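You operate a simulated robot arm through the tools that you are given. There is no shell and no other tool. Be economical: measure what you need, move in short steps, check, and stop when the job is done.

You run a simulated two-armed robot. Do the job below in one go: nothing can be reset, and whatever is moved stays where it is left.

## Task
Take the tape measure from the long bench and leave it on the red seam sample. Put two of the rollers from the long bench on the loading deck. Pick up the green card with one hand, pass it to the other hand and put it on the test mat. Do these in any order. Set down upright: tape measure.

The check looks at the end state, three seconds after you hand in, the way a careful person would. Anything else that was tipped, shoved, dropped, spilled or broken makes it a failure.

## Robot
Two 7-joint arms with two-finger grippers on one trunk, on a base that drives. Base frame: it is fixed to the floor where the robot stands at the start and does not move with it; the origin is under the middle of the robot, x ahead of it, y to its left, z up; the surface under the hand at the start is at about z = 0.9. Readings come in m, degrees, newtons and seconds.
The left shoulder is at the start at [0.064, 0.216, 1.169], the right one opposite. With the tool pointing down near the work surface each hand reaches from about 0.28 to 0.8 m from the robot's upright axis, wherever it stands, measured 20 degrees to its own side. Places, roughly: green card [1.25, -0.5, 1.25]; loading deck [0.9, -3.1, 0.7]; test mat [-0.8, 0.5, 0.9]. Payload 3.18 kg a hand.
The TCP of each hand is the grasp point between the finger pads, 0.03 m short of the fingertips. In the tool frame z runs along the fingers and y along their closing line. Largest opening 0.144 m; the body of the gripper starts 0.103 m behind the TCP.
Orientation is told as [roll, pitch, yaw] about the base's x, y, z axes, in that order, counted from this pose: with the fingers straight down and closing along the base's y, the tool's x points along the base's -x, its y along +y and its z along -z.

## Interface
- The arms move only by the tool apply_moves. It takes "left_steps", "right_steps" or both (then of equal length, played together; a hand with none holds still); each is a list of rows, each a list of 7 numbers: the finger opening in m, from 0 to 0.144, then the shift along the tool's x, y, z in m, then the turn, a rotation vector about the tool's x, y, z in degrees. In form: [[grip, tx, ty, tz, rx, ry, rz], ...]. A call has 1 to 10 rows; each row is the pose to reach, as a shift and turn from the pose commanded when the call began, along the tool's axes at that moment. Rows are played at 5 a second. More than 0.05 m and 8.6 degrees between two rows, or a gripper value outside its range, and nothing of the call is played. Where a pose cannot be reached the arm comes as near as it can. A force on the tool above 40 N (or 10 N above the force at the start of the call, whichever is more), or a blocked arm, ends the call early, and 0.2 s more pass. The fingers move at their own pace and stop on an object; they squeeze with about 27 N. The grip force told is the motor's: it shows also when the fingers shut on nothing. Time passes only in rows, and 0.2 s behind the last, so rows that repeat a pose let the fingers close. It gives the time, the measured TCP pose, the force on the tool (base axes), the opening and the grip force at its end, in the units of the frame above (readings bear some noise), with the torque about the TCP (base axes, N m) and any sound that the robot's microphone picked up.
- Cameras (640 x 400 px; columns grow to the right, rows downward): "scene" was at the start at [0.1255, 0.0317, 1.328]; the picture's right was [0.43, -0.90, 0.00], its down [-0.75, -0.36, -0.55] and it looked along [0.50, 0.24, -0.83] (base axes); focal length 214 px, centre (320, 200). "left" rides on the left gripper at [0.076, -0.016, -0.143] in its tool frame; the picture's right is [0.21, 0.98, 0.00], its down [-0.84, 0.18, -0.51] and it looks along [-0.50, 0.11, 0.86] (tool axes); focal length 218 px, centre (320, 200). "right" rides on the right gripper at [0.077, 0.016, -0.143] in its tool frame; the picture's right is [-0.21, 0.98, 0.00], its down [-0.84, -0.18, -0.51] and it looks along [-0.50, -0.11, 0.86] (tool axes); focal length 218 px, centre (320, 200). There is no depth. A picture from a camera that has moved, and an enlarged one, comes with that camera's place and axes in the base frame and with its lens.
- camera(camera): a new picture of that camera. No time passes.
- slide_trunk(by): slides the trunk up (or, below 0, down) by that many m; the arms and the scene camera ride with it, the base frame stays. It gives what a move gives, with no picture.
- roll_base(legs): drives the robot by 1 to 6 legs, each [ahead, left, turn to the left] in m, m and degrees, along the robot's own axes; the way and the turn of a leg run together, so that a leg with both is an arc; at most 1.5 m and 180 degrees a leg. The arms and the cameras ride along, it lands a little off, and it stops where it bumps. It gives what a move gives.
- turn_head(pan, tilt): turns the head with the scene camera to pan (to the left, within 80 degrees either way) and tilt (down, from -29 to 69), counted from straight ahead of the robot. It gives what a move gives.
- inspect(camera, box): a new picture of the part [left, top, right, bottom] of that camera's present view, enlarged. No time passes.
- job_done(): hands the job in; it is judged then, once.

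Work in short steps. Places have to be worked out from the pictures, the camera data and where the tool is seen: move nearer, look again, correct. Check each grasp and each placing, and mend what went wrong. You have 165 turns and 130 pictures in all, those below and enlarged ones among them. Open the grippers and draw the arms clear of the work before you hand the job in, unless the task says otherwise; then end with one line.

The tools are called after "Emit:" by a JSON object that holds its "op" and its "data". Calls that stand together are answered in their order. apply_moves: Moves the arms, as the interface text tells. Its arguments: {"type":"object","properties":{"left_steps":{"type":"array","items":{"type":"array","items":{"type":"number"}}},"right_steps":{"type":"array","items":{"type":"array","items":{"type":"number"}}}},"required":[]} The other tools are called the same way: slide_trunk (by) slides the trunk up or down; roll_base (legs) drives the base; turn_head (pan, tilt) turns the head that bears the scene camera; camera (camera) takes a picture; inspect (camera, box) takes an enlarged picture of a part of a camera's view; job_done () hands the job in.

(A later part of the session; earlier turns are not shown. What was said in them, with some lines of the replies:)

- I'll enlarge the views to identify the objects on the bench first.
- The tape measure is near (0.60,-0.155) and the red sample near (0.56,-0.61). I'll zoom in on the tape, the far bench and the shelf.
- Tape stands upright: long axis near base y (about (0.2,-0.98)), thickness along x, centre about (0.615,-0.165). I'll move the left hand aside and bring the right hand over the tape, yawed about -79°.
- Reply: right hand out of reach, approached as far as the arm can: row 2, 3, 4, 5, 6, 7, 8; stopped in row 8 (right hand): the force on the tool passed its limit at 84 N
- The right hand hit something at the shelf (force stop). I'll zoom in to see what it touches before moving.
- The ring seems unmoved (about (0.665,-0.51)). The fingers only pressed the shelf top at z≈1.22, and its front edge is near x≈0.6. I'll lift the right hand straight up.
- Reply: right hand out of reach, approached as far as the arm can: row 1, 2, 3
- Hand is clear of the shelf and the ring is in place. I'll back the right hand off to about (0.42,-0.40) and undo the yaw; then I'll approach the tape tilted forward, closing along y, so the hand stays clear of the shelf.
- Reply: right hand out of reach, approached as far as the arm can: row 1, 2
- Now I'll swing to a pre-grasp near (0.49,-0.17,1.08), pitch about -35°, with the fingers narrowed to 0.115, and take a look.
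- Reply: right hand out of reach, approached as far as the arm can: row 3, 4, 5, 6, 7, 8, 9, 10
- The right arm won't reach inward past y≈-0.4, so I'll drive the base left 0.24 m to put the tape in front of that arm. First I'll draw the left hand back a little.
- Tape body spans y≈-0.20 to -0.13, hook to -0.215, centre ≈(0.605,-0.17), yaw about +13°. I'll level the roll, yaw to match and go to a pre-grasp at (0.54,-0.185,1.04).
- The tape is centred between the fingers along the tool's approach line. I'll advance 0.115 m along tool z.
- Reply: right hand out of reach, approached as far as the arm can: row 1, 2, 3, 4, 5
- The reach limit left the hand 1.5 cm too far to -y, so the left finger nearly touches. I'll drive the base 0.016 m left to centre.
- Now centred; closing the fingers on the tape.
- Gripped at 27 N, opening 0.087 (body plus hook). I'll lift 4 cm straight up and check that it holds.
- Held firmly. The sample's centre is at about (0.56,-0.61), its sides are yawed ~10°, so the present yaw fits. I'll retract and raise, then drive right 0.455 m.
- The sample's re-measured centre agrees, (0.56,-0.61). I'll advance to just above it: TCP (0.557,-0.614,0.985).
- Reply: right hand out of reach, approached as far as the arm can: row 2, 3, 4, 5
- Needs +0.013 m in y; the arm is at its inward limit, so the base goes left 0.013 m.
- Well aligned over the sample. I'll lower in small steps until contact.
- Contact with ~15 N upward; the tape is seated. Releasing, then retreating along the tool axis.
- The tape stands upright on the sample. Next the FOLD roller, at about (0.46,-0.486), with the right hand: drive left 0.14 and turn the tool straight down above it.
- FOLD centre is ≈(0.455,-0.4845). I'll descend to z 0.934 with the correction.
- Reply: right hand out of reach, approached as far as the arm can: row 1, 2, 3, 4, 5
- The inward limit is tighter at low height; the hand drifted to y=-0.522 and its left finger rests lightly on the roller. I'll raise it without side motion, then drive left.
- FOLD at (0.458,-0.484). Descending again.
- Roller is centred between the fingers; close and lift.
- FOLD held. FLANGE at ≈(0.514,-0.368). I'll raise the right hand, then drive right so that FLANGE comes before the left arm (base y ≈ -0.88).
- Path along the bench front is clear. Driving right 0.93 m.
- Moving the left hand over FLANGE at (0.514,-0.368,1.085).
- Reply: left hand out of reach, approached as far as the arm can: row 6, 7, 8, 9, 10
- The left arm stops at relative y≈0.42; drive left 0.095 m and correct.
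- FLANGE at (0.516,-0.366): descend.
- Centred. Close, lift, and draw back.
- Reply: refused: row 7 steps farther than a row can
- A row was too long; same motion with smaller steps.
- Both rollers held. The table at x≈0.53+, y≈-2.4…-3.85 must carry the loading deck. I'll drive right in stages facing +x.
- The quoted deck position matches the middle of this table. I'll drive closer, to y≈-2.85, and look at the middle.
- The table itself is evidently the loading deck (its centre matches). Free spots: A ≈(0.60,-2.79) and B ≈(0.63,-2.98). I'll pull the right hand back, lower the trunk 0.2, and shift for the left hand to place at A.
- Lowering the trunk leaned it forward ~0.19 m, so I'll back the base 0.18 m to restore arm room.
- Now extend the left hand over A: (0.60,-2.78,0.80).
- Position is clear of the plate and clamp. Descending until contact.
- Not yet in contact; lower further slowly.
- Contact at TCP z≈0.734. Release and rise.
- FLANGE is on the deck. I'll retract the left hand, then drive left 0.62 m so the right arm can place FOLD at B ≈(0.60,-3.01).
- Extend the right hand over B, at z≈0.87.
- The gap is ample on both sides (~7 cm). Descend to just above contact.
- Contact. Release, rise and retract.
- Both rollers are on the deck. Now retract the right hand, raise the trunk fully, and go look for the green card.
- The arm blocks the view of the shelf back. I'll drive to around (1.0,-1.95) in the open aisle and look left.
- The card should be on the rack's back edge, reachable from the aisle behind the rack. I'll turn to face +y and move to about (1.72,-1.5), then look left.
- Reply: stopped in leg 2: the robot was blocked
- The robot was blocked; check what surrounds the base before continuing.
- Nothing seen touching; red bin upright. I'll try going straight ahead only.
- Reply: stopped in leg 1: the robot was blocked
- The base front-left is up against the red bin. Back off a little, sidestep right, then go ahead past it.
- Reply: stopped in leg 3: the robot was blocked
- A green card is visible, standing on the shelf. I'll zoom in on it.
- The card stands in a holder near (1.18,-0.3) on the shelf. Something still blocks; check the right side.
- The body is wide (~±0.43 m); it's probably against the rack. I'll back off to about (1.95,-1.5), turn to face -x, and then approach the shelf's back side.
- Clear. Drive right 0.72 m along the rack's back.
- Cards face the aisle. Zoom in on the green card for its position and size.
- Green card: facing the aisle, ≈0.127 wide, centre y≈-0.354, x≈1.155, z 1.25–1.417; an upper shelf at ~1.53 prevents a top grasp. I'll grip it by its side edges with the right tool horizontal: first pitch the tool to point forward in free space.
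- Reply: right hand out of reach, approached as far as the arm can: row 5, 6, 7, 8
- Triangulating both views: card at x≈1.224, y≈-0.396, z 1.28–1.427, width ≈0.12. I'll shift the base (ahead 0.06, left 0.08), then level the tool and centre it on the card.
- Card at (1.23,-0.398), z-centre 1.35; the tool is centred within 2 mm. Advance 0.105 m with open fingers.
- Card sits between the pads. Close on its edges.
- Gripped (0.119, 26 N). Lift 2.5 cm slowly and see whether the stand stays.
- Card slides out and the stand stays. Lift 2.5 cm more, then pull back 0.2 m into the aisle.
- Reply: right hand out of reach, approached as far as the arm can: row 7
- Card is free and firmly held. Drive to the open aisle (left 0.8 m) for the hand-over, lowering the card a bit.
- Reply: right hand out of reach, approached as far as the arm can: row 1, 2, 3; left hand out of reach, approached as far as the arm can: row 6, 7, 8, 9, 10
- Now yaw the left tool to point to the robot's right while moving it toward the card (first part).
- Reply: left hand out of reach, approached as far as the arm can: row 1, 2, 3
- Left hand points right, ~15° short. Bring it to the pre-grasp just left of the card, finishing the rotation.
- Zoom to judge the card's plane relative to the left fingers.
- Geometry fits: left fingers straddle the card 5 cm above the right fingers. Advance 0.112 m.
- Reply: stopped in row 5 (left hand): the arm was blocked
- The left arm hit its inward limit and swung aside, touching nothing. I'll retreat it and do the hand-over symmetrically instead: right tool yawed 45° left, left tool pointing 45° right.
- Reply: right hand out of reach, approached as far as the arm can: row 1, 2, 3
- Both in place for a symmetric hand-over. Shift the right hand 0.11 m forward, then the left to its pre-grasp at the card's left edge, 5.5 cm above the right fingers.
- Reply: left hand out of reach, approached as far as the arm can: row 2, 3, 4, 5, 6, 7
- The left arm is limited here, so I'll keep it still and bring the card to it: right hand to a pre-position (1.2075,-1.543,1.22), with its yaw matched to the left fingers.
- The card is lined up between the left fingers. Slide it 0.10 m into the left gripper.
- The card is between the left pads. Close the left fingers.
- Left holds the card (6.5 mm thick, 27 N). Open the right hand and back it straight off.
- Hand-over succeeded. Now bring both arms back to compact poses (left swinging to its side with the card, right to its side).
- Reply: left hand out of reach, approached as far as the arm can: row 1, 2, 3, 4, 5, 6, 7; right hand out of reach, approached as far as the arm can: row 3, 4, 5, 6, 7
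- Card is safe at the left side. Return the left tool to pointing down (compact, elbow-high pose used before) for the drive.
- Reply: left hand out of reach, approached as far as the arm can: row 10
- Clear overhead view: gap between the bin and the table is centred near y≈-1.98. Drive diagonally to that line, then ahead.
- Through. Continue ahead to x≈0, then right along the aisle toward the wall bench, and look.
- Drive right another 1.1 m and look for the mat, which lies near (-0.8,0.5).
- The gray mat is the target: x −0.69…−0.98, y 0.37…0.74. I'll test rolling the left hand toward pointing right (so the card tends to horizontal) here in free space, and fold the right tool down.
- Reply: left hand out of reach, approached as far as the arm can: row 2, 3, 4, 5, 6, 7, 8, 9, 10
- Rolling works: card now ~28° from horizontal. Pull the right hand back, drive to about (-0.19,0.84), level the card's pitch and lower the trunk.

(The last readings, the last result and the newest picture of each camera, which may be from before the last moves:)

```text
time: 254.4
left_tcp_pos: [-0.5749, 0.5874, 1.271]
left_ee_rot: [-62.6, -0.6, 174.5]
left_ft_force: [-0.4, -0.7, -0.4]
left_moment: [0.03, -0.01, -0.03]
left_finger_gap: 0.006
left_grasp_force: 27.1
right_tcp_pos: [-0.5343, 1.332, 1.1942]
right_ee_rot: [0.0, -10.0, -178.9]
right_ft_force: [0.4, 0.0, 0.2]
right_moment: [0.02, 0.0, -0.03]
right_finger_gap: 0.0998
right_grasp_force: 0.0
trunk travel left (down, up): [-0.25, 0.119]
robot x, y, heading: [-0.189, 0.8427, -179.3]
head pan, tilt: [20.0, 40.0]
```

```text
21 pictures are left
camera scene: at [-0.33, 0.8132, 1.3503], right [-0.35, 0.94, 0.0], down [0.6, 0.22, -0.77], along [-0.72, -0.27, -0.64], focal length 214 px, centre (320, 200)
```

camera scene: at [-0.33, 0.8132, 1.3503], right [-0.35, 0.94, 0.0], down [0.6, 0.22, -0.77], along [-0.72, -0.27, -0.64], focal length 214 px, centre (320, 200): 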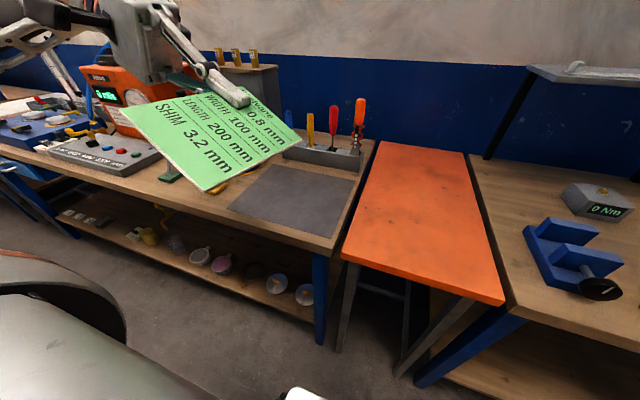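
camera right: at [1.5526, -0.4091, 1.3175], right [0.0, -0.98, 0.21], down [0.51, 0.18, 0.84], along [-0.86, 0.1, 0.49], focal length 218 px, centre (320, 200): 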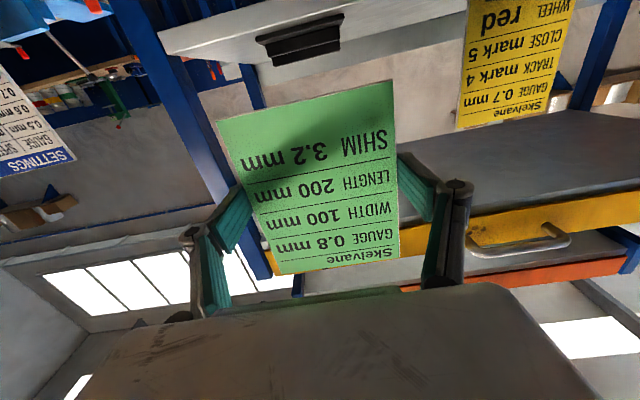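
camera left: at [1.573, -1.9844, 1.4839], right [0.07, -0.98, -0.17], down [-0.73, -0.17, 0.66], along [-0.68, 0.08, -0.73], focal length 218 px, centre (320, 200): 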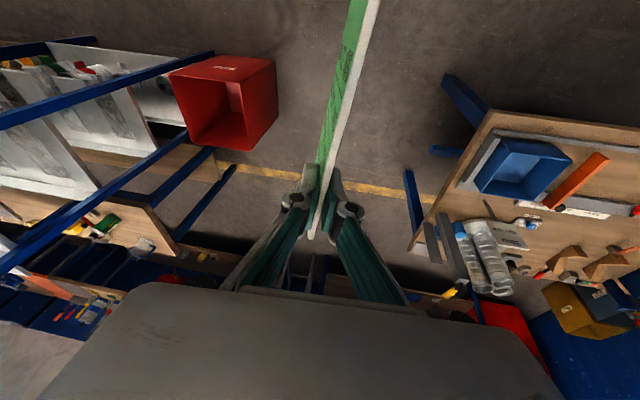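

Mat re-measured: x −0.69…−0.99, y 0.37…0.705. Move the card over it: TCP (-0.85,0.585,1.10).

Emit:
{"op": "apply_moves", "data": {"left_steps": [[0, -0.034, 0.02, 0.0066, 0, 0, 0], [0, -0.068, 0.041, 0.013, 0, 0, 0], [0, -0.102, 0.0615, 0.02, 0, 0, 0], [0, -0.136, 0.082, 0.0265, 0, 0, 0], [0, -0.17, 0.1025, 0.033, 0, 0, 0], [0, -0.204, 0.123, 0.04, 0, 0, 0], [0, -0.238, 0.1435, 0.0464, 0, 0, 0], [0, -0.272, 0.164, 0.053, 0, 0, 0], [0, -0.272, 0.164, 0.053, 0, 0, 0]]}}

Emit:
{"op": "camera", "data": {"camera": "scene"}}

Emit:
{"op": "camera", "data": {"camera": "left"}}

```text
time: 256.4
left_tcp_pos: [-0.7415, 0.6749, 1.1715]
left_ee_rot: [-60.3, 0.5, 178.7]
left_ft_force: [-0.2, -0.7, 0.6]
left_moment: [0.01, 0.04, 0.0]
left_finger_gap: 0.006
left_grasp_force: 27.1
left hand out of reach, approached as far as the arm can: row 2, 3, 4, 5, 6, 7, 8, 9
right_tcp_pos: [-0.5341, 1.3313, 1.1935]
right_ee_rot: [0.0, -10.1, -178.9]
right_ft_force: [0.8, -0.1, 0.2]
right_moment: [-0.01, 0.02, -0.02]
right_finger_gap: 0.0998
right_grasp_force: 0.1
trunk travel left (down, up): [-0.25, 0.119]
robot x, y, heading: [-0.1866, 0.8457, -179.5]
head pan, tilt: [20.0, 40.0]
```

```text
20 pictures are left
camera scene: at [-0.3298, 0.8129, 1.3504], right [-0.35, 0.94, 0.0], down [0.6, 0.22, -0.77], along [-0.72, -0.27, -0.64], focal length 214 px, centre (320, 200)
```

scene: 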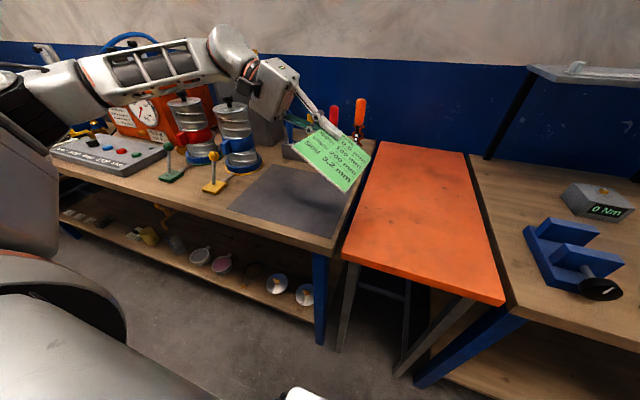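

```text
19 pictures are left
camera left: at [-0.6691, 0.5578, 1.255], right [0.2, -0.49, -0.85], down [-0.85, -0.51, 0.09], along [-0.48, 0.71, -0.52], focal length 218 px, centre (320, 200)
```

left: 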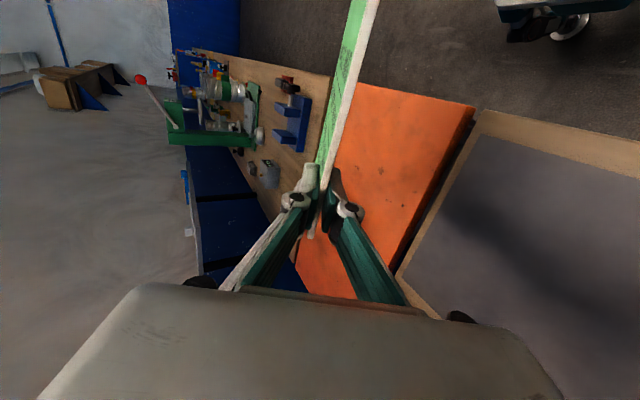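

The arm is at its limit, and its forearm would come near the yellow knob when lowered. Rotate the tool 45° to point forward-right, so that the arm comes from the robot's side.

Emit:
{"op": "apply_moves", "data": {"left_steps": [[0, 0.013, 0, -0.01, 0, -6.5, -3.7], [0, 0.027, 0, -0.02, 0, -13, -7.4], [0, 0.04, 0, -0.03, 0, -19.5, -11.1], [0, 0.053, 0, -0.04, 0, -26, -14.8], [0, 0.067, 0, -0.05, 0, -32.5, -18.5], [0, 0.08, 0, -0.061, 0, -39.1, -22.3], [0, 0.08, 0, -0.061, 0, -39.1, -22.3]]}}

Emit:
{"op": "camera", "data": {"camera": "scene"}}

```text
time: 258.0
left_tcp_pos: [-0.6615, 0.6217, 1.2008]
left_ee_rot: [-60.1, 0.3, -136.3]
left_ft_force: [0.2, -0.4, 0.1]
left_moment: [-0.02, 0.0, 0.01]
left_finger_gap: 0.006
left_grasp_force: 27.3
right_tcp_pos: [-0.5344, 1.3312, 1.194]
right_ee_rot: [0.1, -10.0, -178.9]
right_ft_force: [-0.7, 0.3, -0.8]
right_moment: [0.01, -0.02, 0.01]
right_finger_gap: 0.1002
right_grasp_force: 0.0
trunk travel left (down, up): [-0.25, 0.119]
robot x, y, heading: [-0.1894, 0.8431, -179.4]
head pan, tilt: [20.0, 40.0]
```

```text
18 pictures are left
camera scene: at [-0.3307, 0.813, 1.3502], right [-0.35, 0.94, 0.0], down [0.6, 0.22, -0.77], along [-0.72, -0.27, -0.64], focal length 214 px, centre (320, 200)
```

scene: 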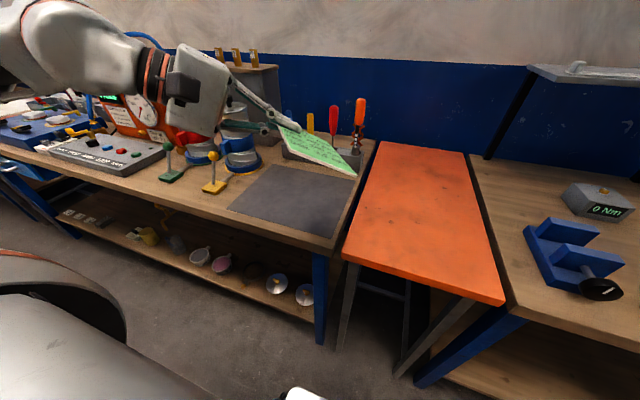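

Reached fully, arm clear of the knob. Now move to above the mat: TCP (-0.824,0.528,1.05).

Emit:
{"op": "apply_moves", "data": {"left_steps": [[0, -0.03, 0.018, 0.019, 0, 0, 0], [0, -0.061, 0.036, 0.038, 0, 0, 0], [0, -0.091, 0.054, 0.0565, 0, 0, 0], [0, -0.122, 0.072, 0.075, 0, 0, 0], [0, -0.152, 0.09, 0.094, 0, 0, 0], [0, -0.1825, 0.108, 0.113, 0, 0, 0], [0, -0.1825, 0.108, 0.113, 0, 0, 0]]}}

Emit:
{"op": "camera", "data": {"camera": "scene"}}

```text
time: 259.6
left_tcp_pos: [-0.8212, 0.5255, 1.0527]
left_ee_rot: [-60.1, 0.2, -136.3]
left_ft_force: [0.2, -0.7, -0.8]
left_moment: [-0.02, 0.0, 0.01]
left_finger_gap: 0.0059
left_grasp_force: 27.1
right_tcp_pos: [-0.533, 1.3316, 1.1935]
right_ee_rot: [0.0, -10.0, -179.0]
right_ft_force: [-0.2, 0.6, -0.5]
right_moment: [-0.08, -0.01, -0.04]
right_finger_gap: 0.0999
right_grasp_force: 0.0
trunk travel left (down, up): [-0.25, 0.119]
robot x, y, heading: [-0.1875, 0.8403, -179.6]
head pan, tilt: [20.0, 40.0]
```

```text
17 pictures are left
camera scene: at [-0.3293, 0.8134, 1.3505], right [-0.35, 0.94, 0.0], down [0.6, 0.22, -0.77], along [-0.72, -0.27, -0.64], focal length 214 px, centre (320, 200)
```

scene: 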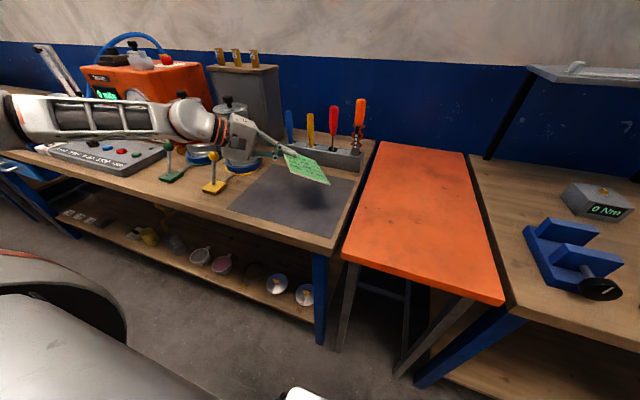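

Emit:
{"op": "inspect", "data": {"camera": "scene", "box": [120, 70, 380, 240]}}

```text
2.35 times, centred on (250, 155) of scene
camera zoom: at [-0.3293, 0.8134, 1.3505], right [-0.35, 0.94, 0.0], down [0.6, 0.22, -0.77], along [-0.72, -0.27, -0.64], focal length 505 px, centre (485, 306)
```

zoom: 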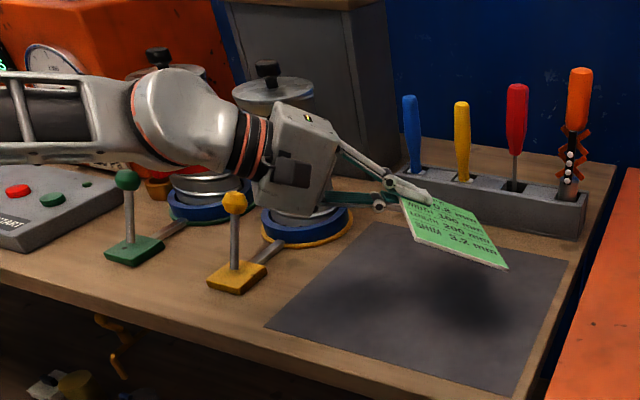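

Clearances look fine (wrist ≥6 cm from the knobs). Lower vertically ~8.5 cm.

Emit:
{"op": "apply_moves", "data": {"left_steps": [[0, 0, 0.02, 0.0115, 0, 0, 0], [0, 0, 0.04, 0.023, 0, 0, 0], [0, 0, 0.06, 0.0345, 0, 0, 0], [0, 0, 0.07, 0.0403, 0, 0, 0], [0, 0, 0.07, 0.0403, 0, 0, 0]]}}

Emit:
{"op": "inspect", "data": {"camera": "scene", "box": [120, 70, 380, 240]}}

```text
time: 260.8
left_tcp_pos: [-0.8209, 0.5262, 0.9703]
left_ee_rot: [-60.0, 0.4, -136.2]
left_ft_force: [0.2, 0.1, -1.2]
left_moment: [-0.01, -0.02, 0.03]
left_finger_gap: 0.0058
left_grasp_force: 27.2
right_tcp_pos: [-0.5341, 1.3308, 1.195]
right_ee_rot: [-0.1, -10.0, -178.8]
right_ft_force: [-0.7, -0.3, 0.4]
right_moment: [0.0, -0.01, -0.01]
right_finger_gap: 0.0997
right_grasp_force: 0.1
trunk travel left (down, up): [-0.25, 0.119]
robot x, y, heading: [-0.1842, 0.8423, -179.4]
head pan, tilt: [20.0, 40.0]
```

```text
2.35 times, centred on (250, 155) of scene
camera zoom: at [-0.33, 0.8131, 1.3504], right [-0.35, 0.94, 0.0], down [0.6, 0.22, -0.77], along [-0.72, -0.27, -0.64], focal length 505 px, centre (485, 306)
```

zoom: 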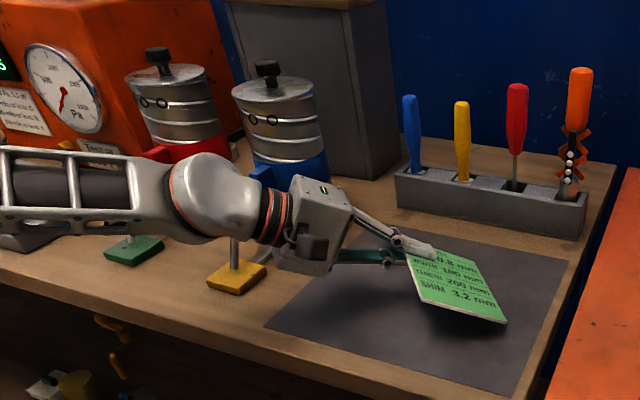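

Still no contact and the card is above the mat. Lower slowly to touch.

Emit:
{"op": "apply_moves", "data": {"left_steps": [[0, 0, 0.0035, 0.002, 0, 0, 0], [0, 0, 0.007, 0.004, 0, 0, 0], [0, 0, 0.0104, 0.006, 0, 0, 0], [0, 0, 0.0139, 0.008, 0, 0, 0], [0, 0, 0.0139, 0.008, 0, 0, 0]]}}

Emit:
{"op": "inspect", "data": {"camera": "scene", "box": [220, 130, 380, 250]}}

```text
time: 262.0
left_tcp_pos: [-0.8222, 0.5265, 0.9559]
left_ee_rot: [-60.1, 0.3, -136.3]
left_ft_force: [1.1, -2.0, 2.6]
left_moment: [0.1, 0.25, 0.01]
left_finger_gap: 0.0059
left_grasp_force: 26.8
right_tcp_pos: [-0.5336, 1.3312, 1.1942]
right_ee_rot: [0.0, -10.1, -178.9]
right_ft_force: [-0.7, -0.8, -0.5]
right_moment: [-0.01, 0.0, -0.02]
right_finger_gap: 0.1
right_grasp_force: 0.1
trunk travel left (down, up): [-0.25, 0.119]
robot x, y, heading: [-0.1919, 0.8427, -179.4]
head pan, tilt: [20.0, 40.0]
```

```text
3.33 times, centred on (300, 190) of scene
camera zoom: at [-0.3297, 0.8131, 1.3504], right [-0.35, 0.94, 0.0], down [0.6, 0.22, -0.77], along [-0.72, -0.27, -0.64], focal length 715 px, centre (387, 233)
```

zoom: 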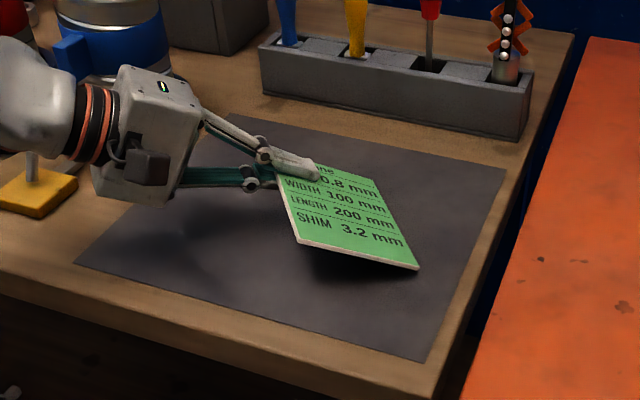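

Far edge touches the mat. Tilt ~7° flatter, then open slowly and withdraw along the tool axis.

Emit:
{"op": "apply_moves", "data": {"left_steps": [[0, 0, 0.005, 0.003, 3.5, 0, 0], [0, 0, 0.0095, 0.0055, 7, 0, 0], [0.012, 0, 0.0095, 0.0055, 7, 0, 0], [0.02, 0, 0.0095, 0.0055, 7, 0, 0], [0.03, 0, 0.0095, 0.0055, 7, 0, 0], [0.03, 0, 0.0095, 0.0055, 7, 0, 0]]}}

Emit:
{"op": "inspect", "data": {"camera": "scene", "box": [220, 130, 380, 250]}}

```text
time: 263.4
left_tcp_pos: [-0.8209, 0.517, 0.9508]
left_ee_rot: [-63.2, -0.8, -132.4]
left_ft_force: [-0.3, -0.1, -0.2]
left_moment: [0.0, 0.02, 0.01]
left_finger_gap: 0.0301
left_grasp_force: 0.2
left hand out of reach, approached as far as the arm can: row 1, 2, 3, 4
right_tcp_pos: [-0.535, 1.3323, 1.1933]
right_ee_rot: [0.0, -10.0, -178.9]
right_ft_force: [-0.1, 0.1, -0.3]
right_moment: [0.0, -0.02, -0.05]
right_finger_gap: 0.0995
right_grasp_force: 0.1
trunk travel left (down, up): [-0.25, 0.119]
robot x, y, heading: [-0.1831, 0.845, -179.4]
head pan, tilt: [20.0, 40.0]
```

```text
3.33 times, centred on (300, 190) of scene
camera zoom: at [-0.3302, 0.8131, 1.3503], right [-0.35, 0.94, 0.0], down [0.6, 0.22, -0.77], along [-0.72, -0.27, -0.64], focal length 715 px, centre (387, 233)
```

zoom: 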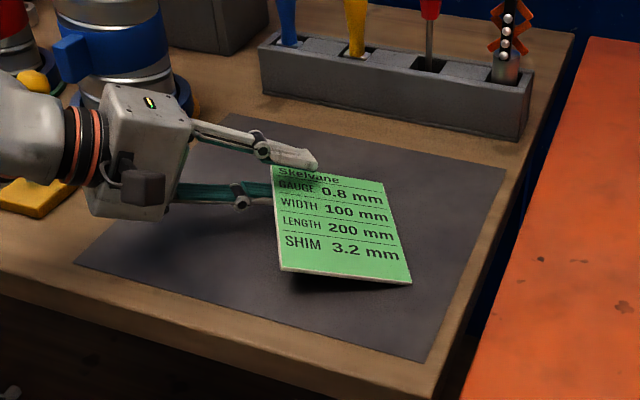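

The card rests on the mat and lower finger. Withdraw horizontally, slowly.

Emit:
{"op": "apply_moves", "data": {"left_steps": [[0.03, 0, 0.008, -0.013, 0, 0, 0], [0.03, 0, 0.015, -0.027, 0, 0, 0], [0.03, 0, 0.022, -0.04, 0, 0, 0], [0.03, 0, 0.029, -0.053, 0, 0, 0], [0.03, 0, 0.036, -0.067, 0, 0, 0], [0.03, 0, 0.043, -0.08, 0, 0, 0], [0.03, 0, 0.05, -0.094, 0, 0, 0]]}}

Emit:
{"op": "inspect", "data": {"camera": "scene", "box": [180, 110, 380, 250]}}

```text
time: 265.0
left_tcp_pos: [-0.7392, 0.4581, 0.954]
left_ee_rot: [-66.3, 0.2, -136.0]
left_ft_force: [0.2, -0.3, 0.3]
left_moment: [-0.04, 0.0, 0.03]
left_finger_gap: 0.03
left_grasp_force: 0.1
left hand out of reach, approached as far as the arm can: row 1, 2, 3, 4, 5, 6, 7
right_tcp_pos: [-0.535, 1.3326, 1.1953]
right_ee_rot: [0.0, -10.0, -178.9]
right_ft_force: [0.1, -0.3, -1.1]
right_moment: [0.07, 0.06, 0.05]
right_finger_gap: 0.0999
right_grasp_force: 0.0
trunk travel left (down, up): [-0.25, 0.119]
robot x, y, heading: [-0.1867, 0.8409, -179.4]
head pan, tilt: [20.0, 40.0]
```

```text
2.86 times, centred on (280, 180) of scene
camera zoom: at [-0.3298, 0.8128, 1.3504], right [-0.35, 0.94, 0.0], down [0.6, 0.22, -0.77], along [-0.72, -0.27, -0.64], focal length 613 px, centre (434, 257)
```

zoom: 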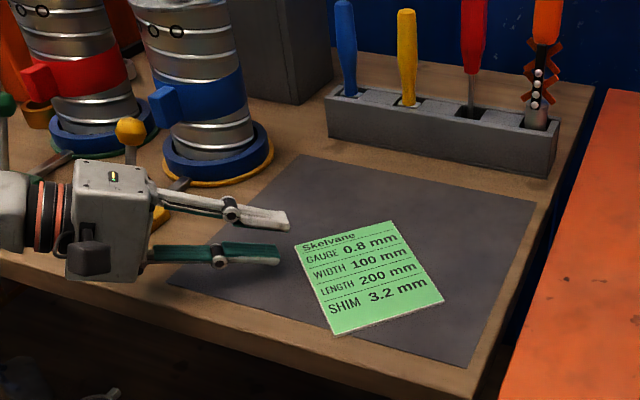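

The card lies flat on the mat. Raise the left hand and draw it back clear.

Emit:
{"op": "apply_moves", "data": {"left_steps": [[0.03, 0, -0.034, -0.015, 0, 0, 0], [0.03, 0, -0.068, -0.03, 0, 0, 0], [0.03, 0, -0.102, -0.045, 0, 0, 0], [0.03, 0, -0.137, -0.06, 0, 0, 0], [0.03, 0.027, -0.127, -0.084, 0, 0, 0], [0.03, 0.054, -0.116, -0.108, 0, 0, 0], [0.03, 0.081, -0.106, -0.132, 0, 0, 0], [0.03, 0.108, -0.095, -0.155, 0, 0, 0]]}}

Emit:
{"op": "roll_base", "data": {"legs": [[-0.2, 0, 0]]}}

Emit:
{"op": "camera", "data": {"camera": "scene"}}

```text
time: 266.8
left_tcp_pos: [-0.5878, 0.4577, 1.1031]
left_ee_rot: [-67.0, 0.2, -136.3]
left_ft_force: [-0.7, -0.9, 0.8]
left_moment: [0.0, 0.03, 0.01]
left_finger_gap: 0.0301
left_grasp_force: 0.1
right_tcp_pos: [-0.5342, 1.3317, 1.1954]
right_ee_rot: [0.0, -9.9, -178.9]
right_ft_force: [0.1, 0.5, 0.0]
right_moment: [-0.01, 0.01, 0.02]
right_finger_gap: 0.1
right_grasp_force: 0.0
trunk travel left (down, up): [-0.25, 0.119]
robot x, y, heading: [-0.1873, 0.8425, -179.2]
head pan, tilt: [20.0, 40.0]
```

```text
time: 268.4
left_tcp_pos: [-0.3922, 0.458, 1.1029]
left_ee_rot: [-67.1, 0.3, -136.3]
left_ft_force: [0.9, -0.7, 0.1]
left_moment: [-0.01, 0.01, 0.04]
left_finger_gap: 0.03
left_grasp_force: 0.0
right_tcp_pos: [-0.3339, 1.3337, 1.1947]
right_ee_rot: [-0.1, -10.1, -179.0]
right_ft_force: [0.6, 0.1, 0.3]
right_moment: [0.01, 0.01, 0.03]
right_finger_gap: 0.0996
right_grasp_force: 0.0
trunk travel left (down, up): [-0.25, 0.119]
robot x, y, heading: [0.0081, 0.8446, -179.3]
head pan, tilt: [20.0, 40.0]
```

```text
11 pictures are left
camera scene: at [-0.1312, 0.8148, 1.3505], right [-0.35, 0.94, 0.0], down [0.6, 0.22, -0.77], along [-0.72, -0.27, -0.64], focal length 214 px, centre (320, 200)
```

scene: 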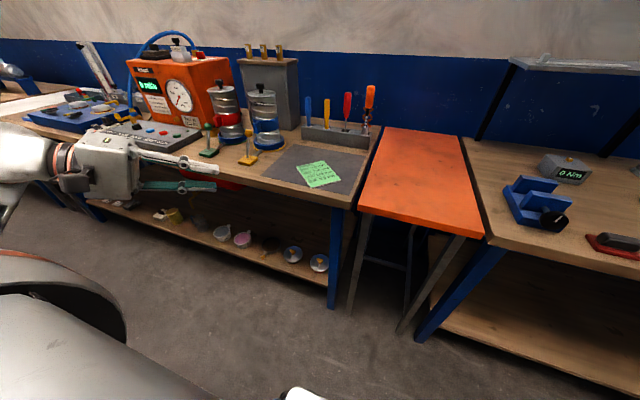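

The card is flat on the mat and nothing nearby is disturbed. I'll open the left gripper wide, then hand in.

Emit:
{"op": "apply_moves", "data": {"left_steps": [[0.08, 0, 0, 0, 0, 0, 0], [0.1, 0, 0, 0, 0, 0, 0]]}}

Emit:
{"op": "job_done", "data": {}}

```text
time: 269.0
left_tcp_pos: [-0.3938, 0.4583, 1.1022]
left_ee_rot: [-67.0, 0.4, -136.4]
left_ft_force: [-0.9, -0.1, 0.2]
left_moment: [-0.01, -0.02, 0.04]
left_finger_gap: 0.1
left_grasp_force: 0.1
right_tcp_pos: [-0.3361, 1.3344, 1.1947]
right_ee_rot: [0.0, -10.0, -179.0]
right_ft_force: [-0.1, 0.9, -0.1]
right_moment: [0.0, 0.01, 0.0]
right_finger_gap: 0.1
right_grasp_force: 0.0
trunk travel left (down, up): [-0.25, 0.119]
robot x, y, heading: [0.0061, 0.8416, -179.5]
head pan, tilt: [20.0, 40.0]
```

```text
The job is handed in.
```

I handed the job in: the tape measure is upright on the red seam sample, the FOLD and FLANGE rollers are on the table I took to be the loading deck (nothing there was labelled; its centre matches the given position), and the green card went from the right hand to the left and lies flat on the gray test mat. Along the way the right fingers pressed on the rack shelf and touched the FOLD roller, and the base bumped the red bin and probably the rack; I saw nothing tipped or shifted.
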